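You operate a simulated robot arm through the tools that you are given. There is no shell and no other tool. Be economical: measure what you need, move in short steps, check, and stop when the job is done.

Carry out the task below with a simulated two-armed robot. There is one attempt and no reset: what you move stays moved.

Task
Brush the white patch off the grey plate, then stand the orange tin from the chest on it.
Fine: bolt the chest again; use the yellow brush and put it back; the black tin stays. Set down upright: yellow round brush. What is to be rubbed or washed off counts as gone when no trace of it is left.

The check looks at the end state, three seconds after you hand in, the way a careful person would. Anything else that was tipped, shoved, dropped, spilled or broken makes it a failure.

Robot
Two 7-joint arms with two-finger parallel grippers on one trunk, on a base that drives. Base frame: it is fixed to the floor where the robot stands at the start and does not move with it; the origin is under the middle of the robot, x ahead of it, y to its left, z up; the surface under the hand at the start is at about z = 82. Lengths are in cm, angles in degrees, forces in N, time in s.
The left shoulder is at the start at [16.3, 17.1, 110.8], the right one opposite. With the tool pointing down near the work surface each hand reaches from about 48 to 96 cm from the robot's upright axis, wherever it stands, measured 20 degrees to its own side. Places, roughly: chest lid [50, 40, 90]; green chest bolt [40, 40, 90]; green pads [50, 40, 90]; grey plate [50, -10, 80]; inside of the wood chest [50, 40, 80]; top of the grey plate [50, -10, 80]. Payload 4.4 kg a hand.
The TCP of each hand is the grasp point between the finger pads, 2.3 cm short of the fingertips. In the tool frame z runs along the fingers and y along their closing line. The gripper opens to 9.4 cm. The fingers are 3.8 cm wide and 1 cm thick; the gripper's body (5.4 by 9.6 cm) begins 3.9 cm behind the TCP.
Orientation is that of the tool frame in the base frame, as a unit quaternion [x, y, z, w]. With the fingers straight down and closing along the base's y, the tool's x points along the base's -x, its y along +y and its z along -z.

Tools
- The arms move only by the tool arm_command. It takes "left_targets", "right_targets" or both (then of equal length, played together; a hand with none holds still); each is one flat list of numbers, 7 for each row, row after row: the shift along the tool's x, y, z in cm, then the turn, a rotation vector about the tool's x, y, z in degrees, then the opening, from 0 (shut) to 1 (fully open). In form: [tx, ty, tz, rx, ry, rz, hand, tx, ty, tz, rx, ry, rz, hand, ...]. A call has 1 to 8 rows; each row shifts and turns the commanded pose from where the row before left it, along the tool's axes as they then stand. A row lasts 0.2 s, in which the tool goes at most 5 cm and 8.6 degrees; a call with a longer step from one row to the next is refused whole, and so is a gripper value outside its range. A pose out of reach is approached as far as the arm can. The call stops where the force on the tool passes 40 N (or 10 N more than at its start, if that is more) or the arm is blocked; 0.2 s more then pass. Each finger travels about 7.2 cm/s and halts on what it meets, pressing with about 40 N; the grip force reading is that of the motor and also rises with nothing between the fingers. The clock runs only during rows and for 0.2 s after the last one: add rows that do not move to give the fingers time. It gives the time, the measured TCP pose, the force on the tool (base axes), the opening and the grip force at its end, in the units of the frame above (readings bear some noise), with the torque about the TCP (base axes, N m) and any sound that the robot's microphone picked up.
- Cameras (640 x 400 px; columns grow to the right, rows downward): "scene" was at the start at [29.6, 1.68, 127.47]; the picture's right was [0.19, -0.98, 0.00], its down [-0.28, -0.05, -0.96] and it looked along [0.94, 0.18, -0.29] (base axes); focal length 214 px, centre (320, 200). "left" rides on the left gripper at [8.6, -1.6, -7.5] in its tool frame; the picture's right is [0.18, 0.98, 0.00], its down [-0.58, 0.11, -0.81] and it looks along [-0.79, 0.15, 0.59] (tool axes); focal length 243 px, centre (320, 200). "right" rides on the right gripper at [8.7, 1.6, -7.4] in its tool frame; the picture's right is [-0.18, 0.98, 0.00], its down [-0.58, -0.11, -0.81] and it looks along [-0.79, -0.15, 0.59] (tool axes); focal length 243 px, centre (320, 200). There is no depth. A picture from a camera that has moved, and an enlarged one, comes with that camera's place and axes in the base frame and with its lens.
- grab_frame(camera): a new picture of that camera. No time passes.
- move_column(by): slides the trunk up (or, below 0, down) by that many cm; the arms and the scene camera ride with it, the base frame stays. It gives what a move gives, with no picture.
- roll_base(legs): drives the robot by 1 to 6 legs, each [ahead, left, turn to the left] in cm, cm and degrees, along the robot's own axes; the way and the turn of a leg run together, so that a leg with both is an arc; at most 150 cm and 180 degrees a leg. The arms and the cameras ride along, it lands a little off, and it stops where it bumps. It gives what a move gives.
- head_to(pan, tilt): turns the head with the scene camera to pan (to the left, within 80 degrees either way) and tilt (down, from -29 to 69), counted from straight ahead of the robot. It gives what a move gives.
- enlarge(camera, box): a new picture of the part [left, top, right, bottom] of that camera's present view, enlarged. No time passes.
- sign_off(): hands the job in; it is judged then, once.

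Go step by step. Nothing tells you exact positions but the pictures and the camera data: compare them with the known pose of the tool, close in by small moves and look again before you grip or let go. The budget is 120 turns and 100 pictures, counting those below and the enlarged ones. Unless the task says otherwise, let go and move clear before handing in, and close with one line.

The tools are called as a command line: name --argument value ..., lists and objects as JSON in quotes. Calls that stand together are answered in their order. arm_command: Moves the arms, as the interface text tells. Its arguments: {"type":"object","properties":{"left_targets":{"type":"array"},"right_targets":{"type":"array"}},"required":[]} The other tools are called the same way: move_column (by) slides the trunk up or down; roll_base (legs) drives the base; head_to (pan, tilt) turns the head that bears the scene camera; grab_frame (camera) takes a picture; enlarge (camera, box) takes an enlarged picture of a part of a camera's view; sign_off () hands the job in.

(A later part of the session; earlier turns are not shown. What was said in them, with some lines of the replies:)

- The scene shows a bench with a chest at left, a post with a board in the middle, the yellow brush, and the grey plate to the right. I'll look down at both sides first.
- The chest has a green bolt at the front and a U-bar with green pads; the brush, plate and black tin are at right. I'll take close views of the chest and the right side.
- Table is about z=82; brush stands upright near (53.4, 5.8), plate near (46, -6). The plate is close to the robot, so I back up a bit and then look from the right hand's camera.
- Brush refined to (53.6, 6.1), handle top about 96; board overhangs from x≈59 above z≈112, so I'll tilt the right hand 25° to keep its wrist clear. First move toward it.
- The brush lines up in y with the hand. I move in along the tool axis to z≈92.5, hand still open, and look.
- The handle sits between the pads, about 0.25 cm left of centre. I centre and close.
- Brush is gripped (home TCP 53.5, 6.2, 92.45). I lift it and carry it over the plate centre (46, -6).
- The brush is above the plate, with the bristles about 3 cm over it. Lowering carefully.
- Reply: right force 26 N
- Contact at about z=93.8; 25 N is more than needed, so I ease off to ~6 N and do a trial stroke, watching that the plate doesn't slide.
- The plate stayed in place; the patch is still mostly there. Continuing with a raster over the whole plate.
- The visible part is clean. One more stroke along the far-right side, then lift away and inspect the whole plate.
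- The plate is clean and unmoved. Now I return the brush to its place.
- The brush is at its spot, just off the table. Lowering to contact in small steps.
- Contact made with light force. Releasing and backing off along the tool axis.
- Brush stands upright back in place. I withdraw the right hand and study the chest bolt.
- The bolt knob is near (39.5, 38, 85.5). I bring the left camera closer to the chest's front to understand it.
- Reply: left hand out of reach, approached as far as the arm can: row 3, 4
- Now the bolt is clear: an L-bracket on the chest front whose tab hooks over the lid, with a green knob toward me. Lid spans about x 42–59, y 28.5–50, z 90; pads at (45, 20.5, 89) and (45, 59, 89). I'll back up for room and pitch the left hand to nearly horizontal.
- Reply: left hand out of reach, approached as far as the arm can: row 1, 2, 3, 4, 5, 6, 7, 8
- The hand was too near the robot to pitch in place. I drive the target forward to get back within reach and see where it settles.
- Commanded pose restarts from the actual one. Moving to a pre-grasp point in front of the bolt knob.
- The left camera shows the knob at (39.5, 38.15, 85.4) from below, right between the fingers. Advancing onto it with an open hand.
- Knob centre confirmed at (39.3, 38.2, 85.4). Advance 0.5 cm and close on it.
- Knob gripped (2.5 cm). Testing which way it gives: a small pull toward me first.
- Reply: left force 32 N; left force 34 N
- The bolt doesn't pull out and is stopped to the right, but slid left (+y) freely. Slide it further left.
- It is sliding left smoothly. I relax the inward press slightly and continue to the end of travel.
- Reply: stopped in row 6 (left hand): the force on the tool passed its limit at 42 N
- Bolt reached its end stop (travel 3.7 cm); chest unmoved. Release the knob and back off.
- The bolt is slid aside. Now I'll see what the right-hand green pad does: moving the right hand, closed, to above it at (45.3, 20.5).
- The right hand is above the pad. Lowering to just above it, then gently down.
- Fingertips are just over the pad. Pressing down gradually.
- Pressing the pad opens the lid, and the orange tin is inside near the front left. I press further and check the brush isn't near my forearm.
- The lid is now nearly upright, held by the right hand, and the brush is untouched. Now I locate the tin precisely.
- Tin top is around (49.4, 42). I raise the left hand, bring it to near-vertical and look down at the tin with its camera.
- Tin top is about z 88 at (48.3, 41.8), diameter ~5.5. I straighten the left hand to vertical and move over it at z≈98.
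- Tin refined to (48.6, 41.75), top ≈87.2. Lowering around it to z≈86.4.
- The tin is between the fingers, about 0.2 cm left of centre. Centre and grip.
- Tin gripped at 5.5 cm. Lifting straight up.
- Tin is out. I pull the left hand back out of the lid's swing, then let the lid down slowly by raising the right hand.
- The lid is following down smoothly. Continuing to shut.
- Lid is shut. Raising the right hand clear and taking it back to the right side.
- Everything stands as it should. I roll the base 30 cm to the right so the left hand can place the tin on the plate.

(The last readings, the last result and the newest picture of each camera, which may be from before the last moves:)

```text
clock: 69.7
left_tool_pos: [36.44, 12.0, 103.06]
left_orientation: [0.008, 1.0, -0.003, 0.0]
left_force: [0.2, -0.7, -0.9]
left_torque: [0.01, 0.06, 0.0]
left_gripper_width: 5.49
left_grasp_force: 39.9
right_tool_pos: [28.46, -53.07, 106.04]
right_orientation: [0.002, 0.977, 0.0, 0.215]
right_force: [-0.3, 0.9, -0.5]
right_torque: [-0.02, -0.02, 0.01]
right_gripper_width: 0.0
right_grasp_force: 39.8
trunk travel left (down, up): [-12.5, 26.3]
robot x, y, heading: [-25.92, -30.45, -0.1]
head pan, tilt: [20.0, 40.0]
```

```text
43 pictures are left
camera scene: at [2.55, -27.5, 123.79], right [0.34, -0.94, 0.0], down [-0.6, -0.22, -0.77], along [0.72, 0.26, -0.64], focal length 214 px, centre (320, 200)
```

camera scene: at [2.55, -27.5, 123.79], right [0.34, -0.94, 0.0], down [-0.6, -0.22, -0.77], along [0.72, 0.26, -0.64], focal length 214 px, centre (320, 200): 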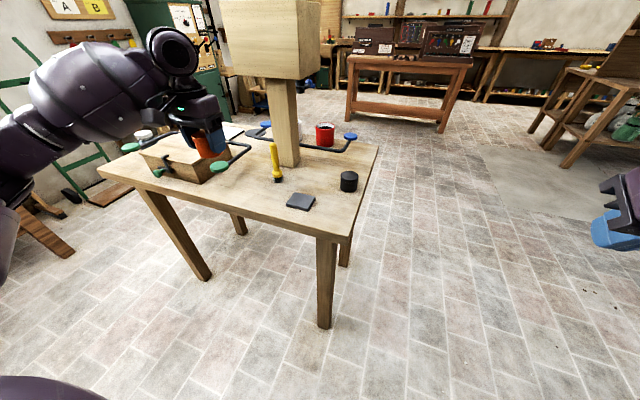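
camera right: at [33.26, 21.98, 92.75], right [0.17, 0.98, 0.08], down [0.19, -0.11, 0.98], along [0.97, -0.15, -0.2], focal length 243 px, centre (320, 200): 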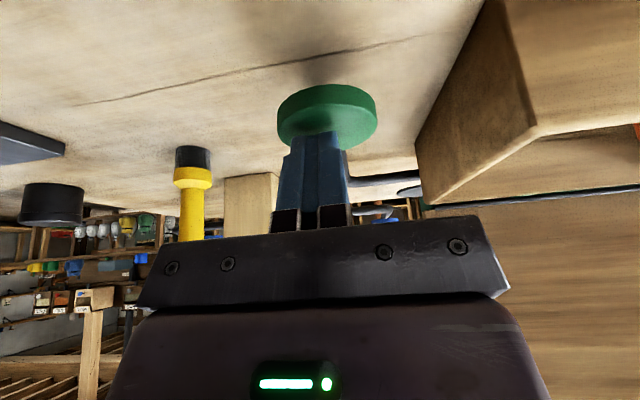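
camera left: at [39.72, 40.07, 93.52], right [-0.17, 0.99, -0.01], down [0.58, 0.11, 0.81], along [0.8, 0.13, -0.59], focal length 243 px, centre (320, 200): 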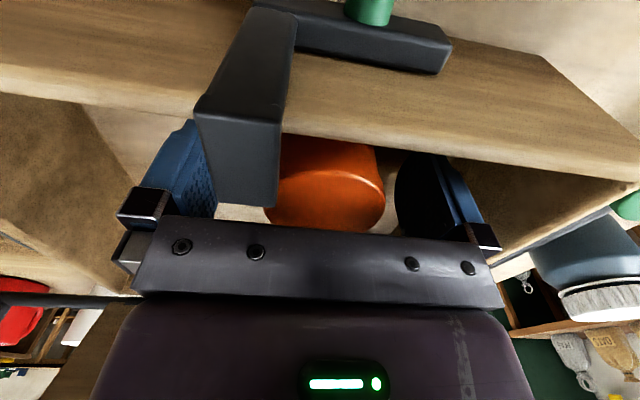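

Plate confirmed at (46.1, -5.9). Carrying the tin over it.

arm_command --left_targets '[-1.92, -3.6, 0.8, 0, 0, 0, 0.4, -1.92, -3.6, 0.8, 0, 0, 0, 0.4, -1.92, -3.6, 0.8, 0, 0, 0, 0.4, -1.92, -3.6, 0.8, 0, 0, 0, 0.4, -1.92, -3.6, 0.8, 0, 0, 0, 0.4, 0, 0, 0, 0, 0, 0, 0.4]'

grab_frame --camera "left"

enlarge --camera "scene" --box '[220, 120, 380, 220]'

```text
clock: 71.1
left_tool_pos: [45.64, -6.16, 99.14]
left_orientation: [0.006, 1.0, -0.003, 0.001]
left_force: [-0.8, 0.0, -0.7]
left_torque: [0.01, 0.0, 0.02]
left_gripper_width: 5.47
left_grasp_force: 40.1
right_tool_pos: [28.42, -53.03, 106.07]
right_orientation: [0.002, 0.976, 0.0, 0.217]
right_force: [0.7, -0.1, 0.4]
right_torque: [0.0, 0.03, 0.0]
right_gripper_width: 0.0
right_grasp_force: 39.5
trunk travel left (down, up): [-12.5, 26.3]
robot x, y, heading: [-25.81, -30.12, -0.3]
head pan, tilt: [20.0, 40.0]
```

```text
42 pictures are left
camera left: at [36.94, -7.66, 106.57], right [-0.17, 0.99, -0.01], down [0.58, 0.11, 0.81], along [0.8, 0.13, -0.59], focal length 243 px, centre (320, 200)
```

left: 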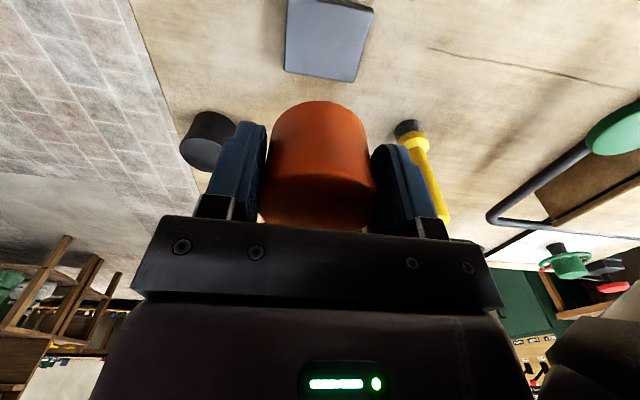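

```text
4.00 times, centred on (300, 170) of scene
camera zoom: at [2.5, -27.46, 123.82], right [0.34, -0.94, 0.0], down [-0.6, -0.22, -0.77], along [0.72, 0.26, -0.64], focal length 858 px, centre (400, 320)
```

zoom: 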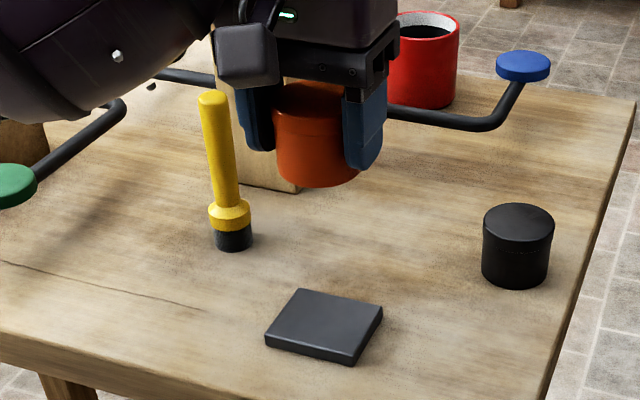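

The plate lies beneath the tin. Lowering with slight centring, stopping short of contact.

arm_command --left_targets '[-0.25, 0.1, 3, 0, 0, 0, 0.4, 0, 0, 3, 0, 0, 0, 0.4, 0, 0, 3, 0, 0, 0, 0.4, 0, 0, 2.2, 0, 0, 0, 0.4, 0, 0, 0, 0, 0, 0, 0.4]'

enlarge --camera "scene" --box '[220, 120, 380, 220]'

grab_frame --camera "left"

```text
clock: 72.3
left_tool_pos: [45.96, -6.2, 88.1]
left_orientation: [0.007, 1.0, -0.004, 0.001]
left_force: [0.4, 0.4, -1.3]
left_torque: [0.04, 0.04, 0.01]
left_gripper_width: 5.48
left_grasp_force: 39.8
right_tool_pos: [28.48, -53.07, 105.97]
right_orientation: [0.003, 0.977, 0.0, 0.215]
right_force: [-0.4, -0.6, 0.7]
right_torque: [0.0, -0.01, -0.02]
right_gripper_width: 0.02
right_grasp_force: 40.3
trunk travel left (down, up): [-12.5, 26.3]
robot x, y, heading: [-26.11, -30.43, -0.1]
head pan, tilt: [20.0, 40.0]
```

```text
4.00 times, centred on (300, 170) of scene
camera zoom: at [2.53, -27.51, 123.81], right [0.34, -0.94, 0.0], down [-0.6, -0.22, -0.77], along [0.72, 0.26, -0.64], focal length 858 px, centre (400, 320)
```

zoom: 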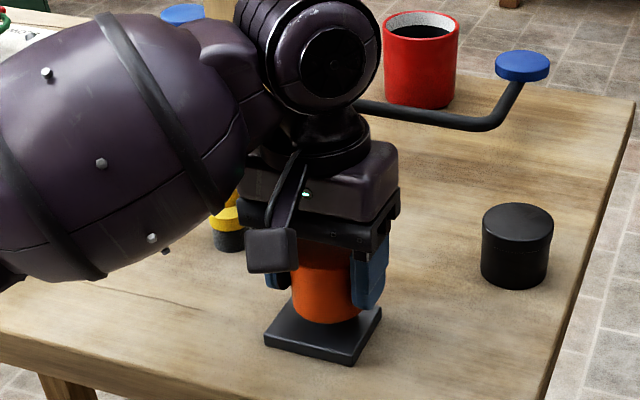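

```text
39 pictures are left
camera left: at [37.22, -7.65, 95.4], right [-0.17, 0.99, -0.01], down [0.58, 0.11, 0.81], along [0.8, 0.13, -0.59], focal length 243 px, centre (320, 200)
```

left: 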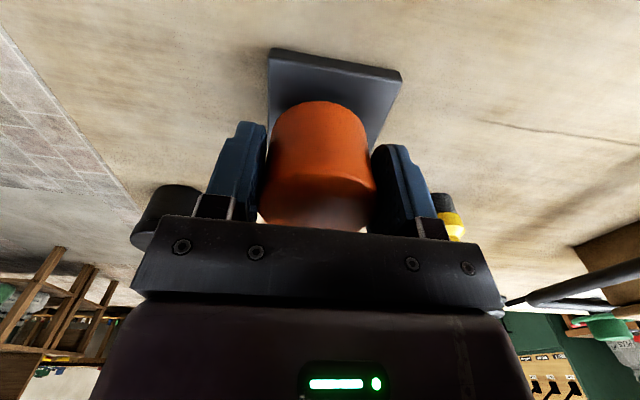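

Close to the plate now. Small lowering steps to contact.

arm_command --left_targets '[0, 0.15, 0.6, 0, 0, 0, 0.4, 0, 0, 0.3, 0, 0, 0, 0.4, 0, 0, 0, 0, 0, 0, 0.4]'

arm_command --left_targets '[0, 0, 0.3, 0, 0, 0, 0.4, 0, 0, 0, 0, 0, 0, 0.4]'

arm_command --left_targets '[0, 0, 0.25, 0, 0, 0, 0.4, 0, 0, 0, 0, 0, 0, 0.4]'

```text
clock: 73.1
left_tool_pos: [46.13, -6.0, 87.15]
left_orientation: [0.007, 1.0, -0.003, 0.001]
left_force: [-0.7, 0.3, -0.6]
left_torque: [0.0, 0.0, 0.02]
left_gripper_width: 5.47
left_grasp_force: 40.0
right_tool_pos: [28.5, -53.09, 106.09]
right_orientation: [0.001, 0.977, 0.0, 0.215]
right_force: [-0.3, -0.4, -0.3]
right_torque: [-0.02, 0.01, 0.0]
right_gripper_width: 0.0
right_grasp_force: 39.8
trunk travel left (down, up): [-12.5, 26.3]
robot x, y, heading: [-26.26, -30.4, -0.2]
head pan, tilt: [20.0, 40.0]
```

```text
clock: 73.7
left_tool_pos: [46.01, -6.13, 86.97]
left_orientation: [0.007, 1.0, -0.004, 0.001]
left_force: [0.7, -0.1, -0.2]
left_torque: [-0.01, 0.0, 0.01]
left_gripper_width: 5.49
left_grasp_force: 40.5
right_tool_pos: [28.47, -53.14, 105.94]
right_orientation: [0.001, 0.977, 0.001, 0.215]
right_force: [-0.8, 0.2, -0.3]
right_torque: [0.01, -0.01, 0.03]
right_gripper_width: 0.0
right_grasp_force: 39.5
trunk travel left (down, up): [-12.5, 26.3]
robot x, y, heading: [-25.89, -30.2, -0.4]
head pan, tilt: [20.0, 40.0]
```

```text
clock: 74.3
left_tool_pos: [46.01, -6.05, 86.75]
left_orientation: [0.007, 1.0, -0.004, 0.001]
left_force: [0.5, 0.6, 0.3]
left_torque: [0.09, 0.0, 0.0]
left_gripper_width: 5.46
left_grasp_force: 40.3
right_tool_pos: [28.51, -53.19, 106.0]
right_orientation: [0.002, 0.976, 0.0, 0.216]
right_force: [1.1, -0.3, -0.2]
right_torque: [0.0, 0.01, 0.01]
right_gripper_width: 0.0
right_grasp_force: 40.0
trunk travel left (down, up): [-12.5, 26.3]
robot x, y, heading: [-26.23, -30.34, 0.1]
head pan, tilt: [20.0, 40.0]
```

Nearly at contact; a couple more fine steps.

arm_command --left_targets '[0, 0, 0.15, 0, 0, 0, 0.4, 0, 0, 0, 0, 0, 0, 0.4]'

enlarge --camera "scene" --box '[260, 170, 340, 220]'

```text
clock: 74.9
left_tool_pos: [46.09, -6.1, 86.64]
left_orientation: [0.007, 1.0, -0.004, 0.003]
left_force: [2.3, 0.4, 9.3]
left_torque: [0.21, 0.03, -0.08]
left_gripper_width: 5.46
left_grasp_force: 40.6
right_tool_pos: [28.53, -53.13, 106.13]
right_orientation: [0.001, 0.976, -0.001, 0.216]
right_force: [0.0, 0.0, -0.6]
right_torque: [0.03, -0.04, -0.01]
right_gripper_width: 0.01
right_grasp_force: 40.0
trunk travel left (down, up): [-12.5, 26.3]
robot x, y, heading: [-26.08, -29.95, -0.5]
head pan, tilt: [20.0, 40.0]
```

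```text
8.00 times, centred on (300, 195) of scene
camera zoom: at [2.46, -27.53, 123.84], right [0.34, -0.94, 0.0], down [-0.6, -0.22, -0.77], along [0.72, 0.26, -0.64], focal length 1716 px, centre (480, 240)
```

zoom: 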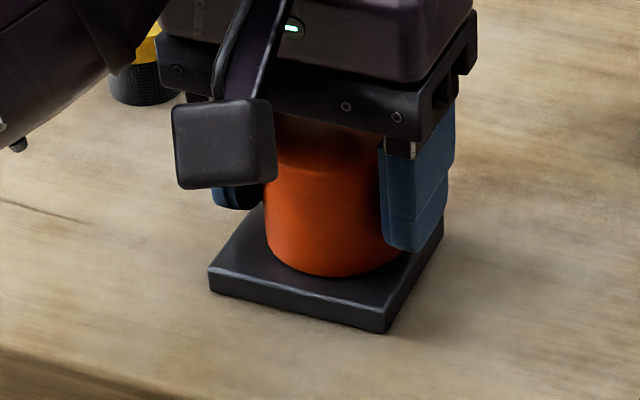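

Firm contact at 9 N with the tin standing on the plate. Releasing and rising straight up.

arm_command --left_targets '[0, 0, -0.05, 0, 0, 0, 0.62, 0, 0, 0, 0, 0, 0, 0.8, 0, 0, 0, 0, 0, 0, 0.95, 0, 0, 0, 0, 0, 0, 0.95, 0, 0, -2, 0, 0, 0, 0.95, 0, 0, -4, 0, 0, 0, 0.95, 0, 0, -4.5, 0, 0, 0, 0.95, 0, 0, -4.5, 0, 0, 0, 0.95]'

enlarge --camera "scene" --box '[220, 120, 380, 220]'

```text
clock: 76.7
left_tool_pos: [45.98, -5.95, 101.45]
left_orientation: [0.007, 1.0, -0.003, 0.001]
left_force: [-0.5, -0.3, -0.7]
left_torque: [-0.01, 0.03, -0.02]
left_gripper_width: 8.93
left_grasp_force: 0.1
right_tool_pos: [28.4, -53.06, 106.07]
right_orientation: [0.002, 0.976, 0.0, 0.217]
right_force: [0.2, 1.3, -0.7]
right_torque: [0.0, -0.02, -0.01]
right_gripper_width: 0.0
right_grasp_force: 40.4
trunk travel left (down, up): [-12.5, 26.3]
robot x, y, heading: [-25.54, -30.41, -0.3]
head pan, tilt: [20.0, 40.0]
```

```text
4.00 times, centred on (300, 170) of scene
camera zoom: at [2.43, -27.54, 123.84], right [0.34, -0.94, 0.0], down [-0.6, -0.22, -0.77], along [0.72, 0.26, -0.64], focal length 858 px, centre (400, 320)
```

zoom: 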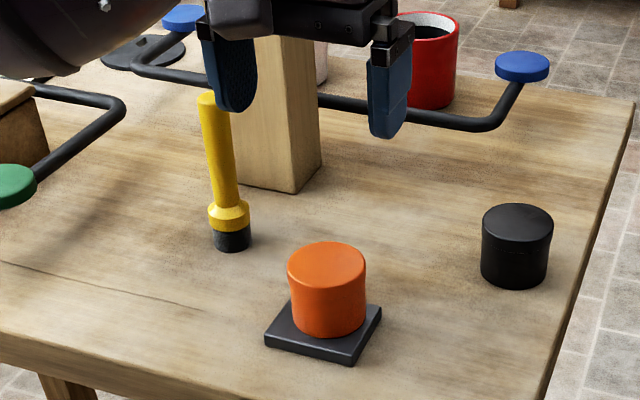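

The tin stands centred on the clean plate. Now back to the chest: withdraw the left hand and roll the base 30 cm left.

arm_command --left_targets '[3.3, 0, -2, 0, 0, 0, 0.95, 3.3, 2, -2, 0, 0, 0, 0.95, 3.3, 2, -2, 0, 0, 0, 0.95, 0, 4, -1, 0, 0, 0, 0.95, 0, 4.5, 0, 0, 0, 0, 0.95, 0, 4.5, 0, 0, 0, 0, 0.95]'

roll_base --legs '[[0, 30, 0]]'

head_to --pan 45 --tilt 38

grab_frame --camera "scene"

```text
clock: 78.1
left_tool_pos: [36.51, 11.29, 108.29]
left_orientation: [0.007, 1.0, -0.004, 0.001]
left_force: [0.3, 0.1, 0.5]
left_torque: [-0.05, 0.01, 0.03]
left_gripper_width: 8.95
left_grasp_force: 0.0
right_tool_pos: [28.46, -53.09, 105.92]
right_orientation: [0.002, 0.976, -0.001, 0.216]
right_force: [0.2, 0.3, 1.1]
right_torque: [0.0, 0.01, 0.02]
right_gripper_width: 0.0
right_grasp_force: 39.9
trunk travel left (down, up): [-12.5, 26.3]
robot x, y, heading: [-25.99, -30.0, 0.1]
head pan, tilt: [20.0, 40.0]
```

```text
clock: 81.3
left_tool_pos: [36.47, 41.16, 108.37]
left_orientation: [0.005, 1.0, -0.003, 0.001]
left_force: [0.6, 0.1, -0.2]
left_torque: [-0.01, 0.0, -0.01]
left_gripper_width: 8.94
left_grasp_force: 0.1
right_tool_pos: [28.71, -23.04, 105.93]
right_orientation: [0.001, 0.977, 0.0, 0.215]
right_force: [0.2, 0.1, -0.7]
right_torque: [-0.01, 0.0, -0.03]
right_gripper_width: 0.0
right_grasp_force: 39.5
trunk travel left (down, up): [-12.5, 26.3]
robot x, y, heading: [-25.93, -0.08, -0.2]
head pan, tilt: [20.0, 40.0]
```

```text
clock: 82.2
left_tool_pos: [36.54, 41.21, 108.28]
left_orientation: [0.004, 1.0, -0.003, 0.001]
left_force: [0.0, 0.5, 0.3]
left_torque: [-0.03, 0.02, -0.01]
left_gripper_width: 8.91
left_grasp_force: 0.0
right_tool_pos: [28.62, -23.03, 105.95]
right_orientation: [0.001, 0.976, 0.0, 0.216]
right_force: [-0.1, -0.3, -0.1]
right_torque: [0.01, 0.0, -0.02]
right_gripper_width: 0.0
right_grasp_force: 39.7
trunk travel left (down, up): [-12.5, 26.3]
robot x, y, heading: [-26.25, -0.71, 0.1]
head pan, tilt: [45.0, 38.0]
```

```text
36 pictures are left
camera scene: at [0.72, 5.65, 124.09], right [0.71, -0.71, 0.0], down [-0.44, -0.43, -0.79], along [0.56, 0.56, -0.62], focal length 214 px, centre (320, 200)
```

scene: 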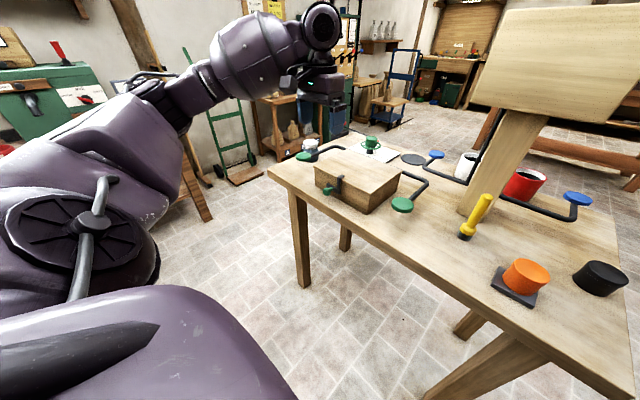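

All good. Pitching the left hand to 67° for the bolt.

arm_command --left_targets '[0, 0, 0, 0, -8.4, 0, 0.95, 0, 0, 0, 0, -8.4, 0, 0.95, 0, 0, 0, 0, -8.4, 0, 0.95, 0, 0, 0, 0, -8.4, 0, 0.95, 0, 0, 0, 0, -8.4, 0, 0.95, 0, 0, 0, 0, -8.4, 0, 0.95, 0, 0, 0, 0, -8.4, 0, 0.95, 0, 0, 0, 0, -8.4, 0, 0.95]'

```text
clock: 84.0
left_tool_pos: [36.54, 41.31, 108.3]
left_orientation: [0.003, 0.831, -0.006, 0.556]
left_force: [-0.7, 0.1, 0.3]
left_torque: [-0.03, 0.01, -0.04]
left_gripper_width: 8.96
left_grasp_force: 0.0
right_tool_pos: [28.77, -23.16, 106.01]
right_orientation: [0.0, 0.976, 0.0, 0.216]
right_force: [0.9, -0.5, -0.2]
right_torque: [0.01, -0.02, 0.0]
right_gripper_width: 0.01
right_grasp_force: 39.7
trunk travel left (down, up): [-12.5, 26.3]
robot x, y, heading: [-26.09, -0.67, -0.1]
head pan, tilt: [45.0, 38.0]
```

Moving to the pre-grasp in front of the knob (now at y≈41.9).

arm_command --left_targets '[4, 0.12, 0.68, 0, 0, 0, 0.95, 4, 0.12, 0.68, 0, 0, 0, 0.95, 4, 0.12, 0.68, 0, 0, 0, 0.95, 4, 0.12, 0.68, 0, 0, 0, 0.95, 4, 0.12, 0.68, 0, 0, 0, 0.95, 0, 0, 0, 0, 0, 0, 0.95]'

grab_frame --camera "left"

```text
clock: 85.4
left_tool_pos: [31.83, 41.68, 88.65]
left_orientation: [0.004, 0.833, -0.007, 0.553]
left_force: [0.5, 0.5, -0.1]
left_torque: [-0.02, 0.01, -0.02]
left_gripper_width: 8.95
left_grasp_force: 0.0
right_tool_pos: [28.66, -23.12, 105.84]
right_orientation: [0.0, 0.977, 0.0, 0.215]
right_force: [1.2, -0.5, -0.3]
right_torque: [0.04, 0.0, 0.03]
right_gripper_width: 0.0
right_grasp_force: 39.9
trunk travel left (down, up): [-12.5, 26.3]
robot x, y, heading: [-25.98, -0.09, -0.0]
head pan, tilt: [45.0, 38.0]
```

```text
35 pictures are left
camera left: at [21.51, 40.17, 83.38], right [-0.06, 0.98, -0.18], down [-0.52, 0.12, 0.85], along [0.85, 0.14, 0.5], focal length 243 px, centre (320, 200)
```

left: 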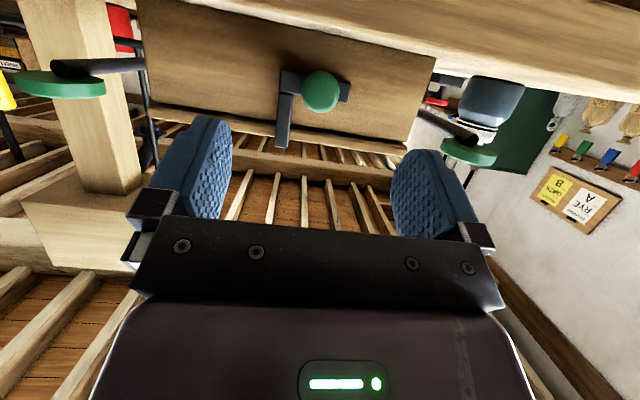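

The view matches the earlier approach exactly. Advance and grip the knob.

arm_command --left_targets '[0.15, 0, 3.8, 0, 0, 0, 0.95, 0.2, 0, 3.4, 0, 0, 0, 0.95, 0, 0, 0, 0, 0, 0, 0.95, 0, 0, 0, 0, 0, 0, 0.5, 0, 0, 0, 0, 0, 0, 0.2, 0, 0, 0, 0, 0, 0, 0, 0, 0, 0, 0, 0, 0, 0]'

grab_frame --camera "left"

```text
clock: 87.0
left_tool_pos: [38.35, 41.52, 85.56]
left_orientation: [0.003, 0.832, -0.006, 0.554]
left_force: [0.9, 0.3, -0.1]
left_torque: [-0.07, -0.14, 0.02]
left_gripper_width: 2.56
left_grasp_force: 44.9
right_tool_pos: [28.61, -23.1, 105.95]
right_orientation: [0.001, 0.977, 0.0, 0.215]
right_force: [0.4, -0.5, -0.4]
right_torque: [0.05, 0.0, 0.01]
right_gripper_width: 0.0
right_grasp_force: 39.7
trunk travel left (down, up): [-12.5, 26.3]
robot x, y, heading: [-26.0, -0.11, -0.1]
head pan, tilt: [45.0, 38.0]
```

```text
34 pictures are left
camera left: at [28.03, 40.03, 80.3], right [-0.06, 0.98, -0.18], down [-0.52, 0.12, 0.85], along [0.85, 0.14, 0.5], focal length 243 px, centre (320, 200)
```

left: 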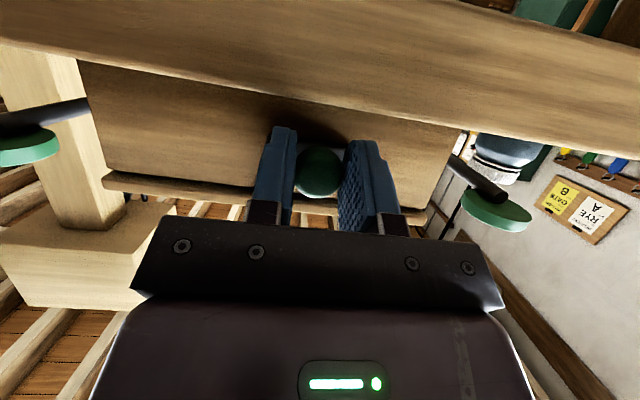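

Knob gripped at y≈41.5. Sliding it back to the right, towards the bolted stop at y≈38.15.

arm_command --left_targets '[0, -0.5, 0, 0, 0, 0, 0, 0, -0.5, 0, 0, 0, 0, 0, 0, -0.5, 0, 0, 0, 0, 0, 0, -0.5, 0, 0, 0, 0, 0, 0, -0.5, 0, 0, 0, 0, 0, 0, -0.5, 0, 0, 0, 0, 0, 0, 0, 0, 0, 0, 0, 0]'

arm_command --left_targets '[0, -0.3, 0, 0, 0, 0, 0, 0, -0.3, 0, 0, 0, 0, 0, 0, -0.2, 0, 0, 0, 0, 0, 0, 0, 0, 0, 0, 0, 0]'

enlarge --camera "scene" --box '[260, 140, 420, 240]'

```text
clock: 88.6
left_tool_pos: [38.38, 38.51, 85.52]
left_orientation: [0.004, 0.832, -0.007, 0.554]
left_force: [5.2, 0.5, 1.7]
left_torque: [-0.03, -0.58, -0.05]
left_gripper_width: 2.55
left_grasp_force: 45.0
right_tool_pos: [28.62, -23.12, 105.92]
right_orientation: [0.001, 0.977, 0.0, 0.215]
right_force: [-1.4, 0.4, 0.0]
right_torque: [-0.02, 0.02, 0.0]
right_gripper_width: 0.0
right_grasp_force: 39.3
trunk travel left (down, up): [-12.5, 26.3]
robot x, y, heading: [-25.71, -0.56, -0.3]
head pan, tilt: [45.0, 38.0]
```

```text
clock: 89.6
left_tool_pos: [38.38, 38.26, 85.52]
left_orientation: [0.001, 0.832, -0.004, 0.555]
left_force: [12.9, 25.1, 9.7]
left_torque: [0.14, 0.61, 0.47]
left_gripper_width: 2.54
left_grasp_force: 45.2
right_tool_pos: [28.56, -22.77, 105.98]
right_orientation: [0.0, 0.976, 0.0, 0.216]
right_force: [-0.3, -0.3, -0.7]
right_torque: [0.01, 0.01, -0.02]
right_gripper_width: 0.02
right_grasp_force: 40.0
trunk travel left (down, up): [-12.5, 26.3]
robot x, y, heading: [-26.14, -0.57, 0.2]
head pan, tilt: [45.0, 38.0]
```

```text
4.00 times, centred on (340, 190) of scene
camera zoom: at [0.74, 5.86, 124.1], right [0.71, -0.71, 0.0], down [-0.44, -0.44, -0.79], along [0.56, 0.56, -0.62], focal length 858 px, centre (240, 240)
```

zoom: 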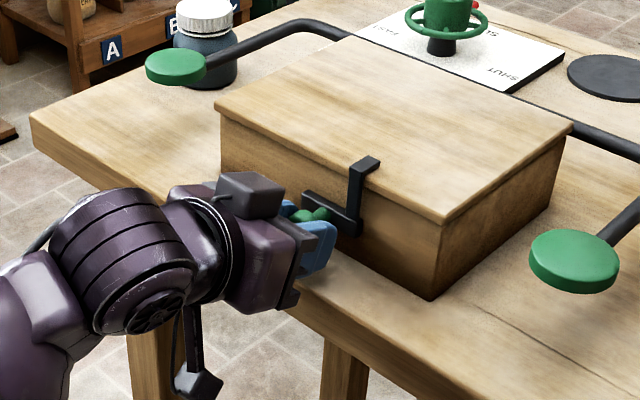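

The bolt is hard against its bolted stop, matching its original position. Ease off, release and back away.

arm_command --left_targets '[0, 0.2, 0, 0, 0, 0, 0, 0, 0, 0, 0, 0, 0, 0.3, 0, 0, 0, 0, 0, 0, 0.55, 0, 0, 0, 0, 0, 0, 0.55, 0, 0, -4, 0, 0, 0, 0.55, 0, 0, -4, 0, 0, 0, 0.55, -4, 0, -2, 0, 0, 0, 0.55, -4.5, 0, -1, 0, 0, 0, 0.55]'

grab_frame --camera "scene"

enlarge --camera "scene" --box '[260, 140, 420, 240]'

enlarge --camera "scene" --box '[440, 180, 640, 305]'

```text
clock: 91.4
left_tool_pos: [31.5, 38.07, 97.42]
left_orientation: [0.003, 0.833, -0.007, 0.554]
left_force: [-0.7, 0.3, 0.1]
left_torque: [0.0, -0.01, 0.0]
left_gripper_width: 5.17
left_grasp_force: 0.0
right_tool_pos: [28.52, -23.11, 105.93]
right_orientation: [0.001, 0.977, 0.001, 0.215]
right_force: [-0.2, -0.9, -0.2]
right_torque: [-0.03, 0.03, -0.02]
right_gripper_width: 0.0
right_grasp_force: 40.4
trunk travel left (down, up): [-12.5, 26.3]
robot x, y, heading: [-25.56, -0.35, -0.2]
head pan, tilt: [45.0, 38.0]
```

```text
32 pictures are left
camera scene: at [0.71, 5.65, 124.1], right [0.71, -0.71, 0.0], down [-0.44, -0.43, -0.79], along [0.56, 0.56, -0.62], focal length 214 px, centre (320, 200)
```

scene: 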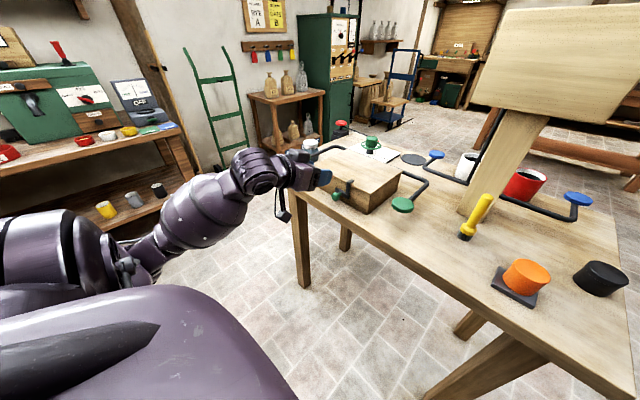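

```text
4.00 times, centred on (340, 190) of scene
camera zoom: at [0.71, 5.65, 124.1], right [0.71, -0.71, 0.0], down [-0.44, -0.43, -0.79], along [0.56, 0.56, -0.62], focal length 858 px, centre (240, 240)
```

zoom: 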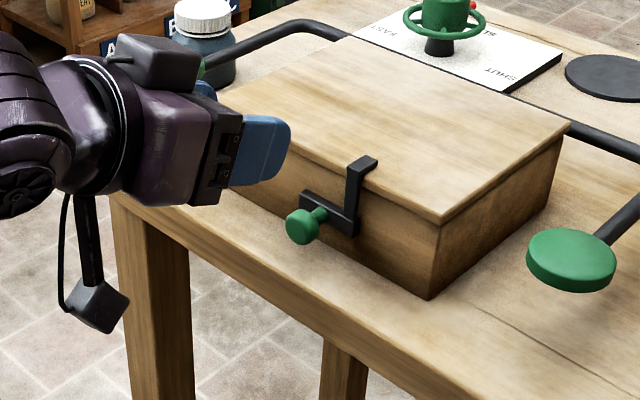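

```text
3.20 times, centred on (540, 242) of scene
camera zoom: at [0.71, 5.65, 124.1], right [0.71, -0.71, 0.0], down [-0.44, -0.43, -0.79], along [0.56, 0.56, -0.62], focal length 686 px, centre (-384, 64)
```

zoom: 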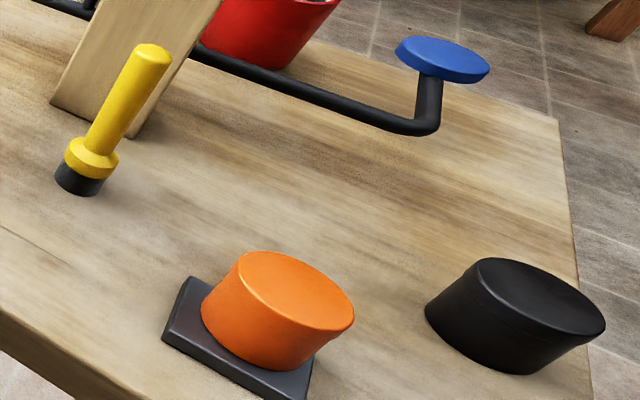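

The bolt is back over the lid, the brush is upright in its place, the orange tin stands on the clean plate and the black tin is untouched. Both hands are clear, so I hand in.

sign_off

```text
The job is handed in.
```

The grey plate is brushed clean with the orange tin standing on it. The chest is shut and bolted again, the yellow brush is back upright in its place, and the black tin was not moved.
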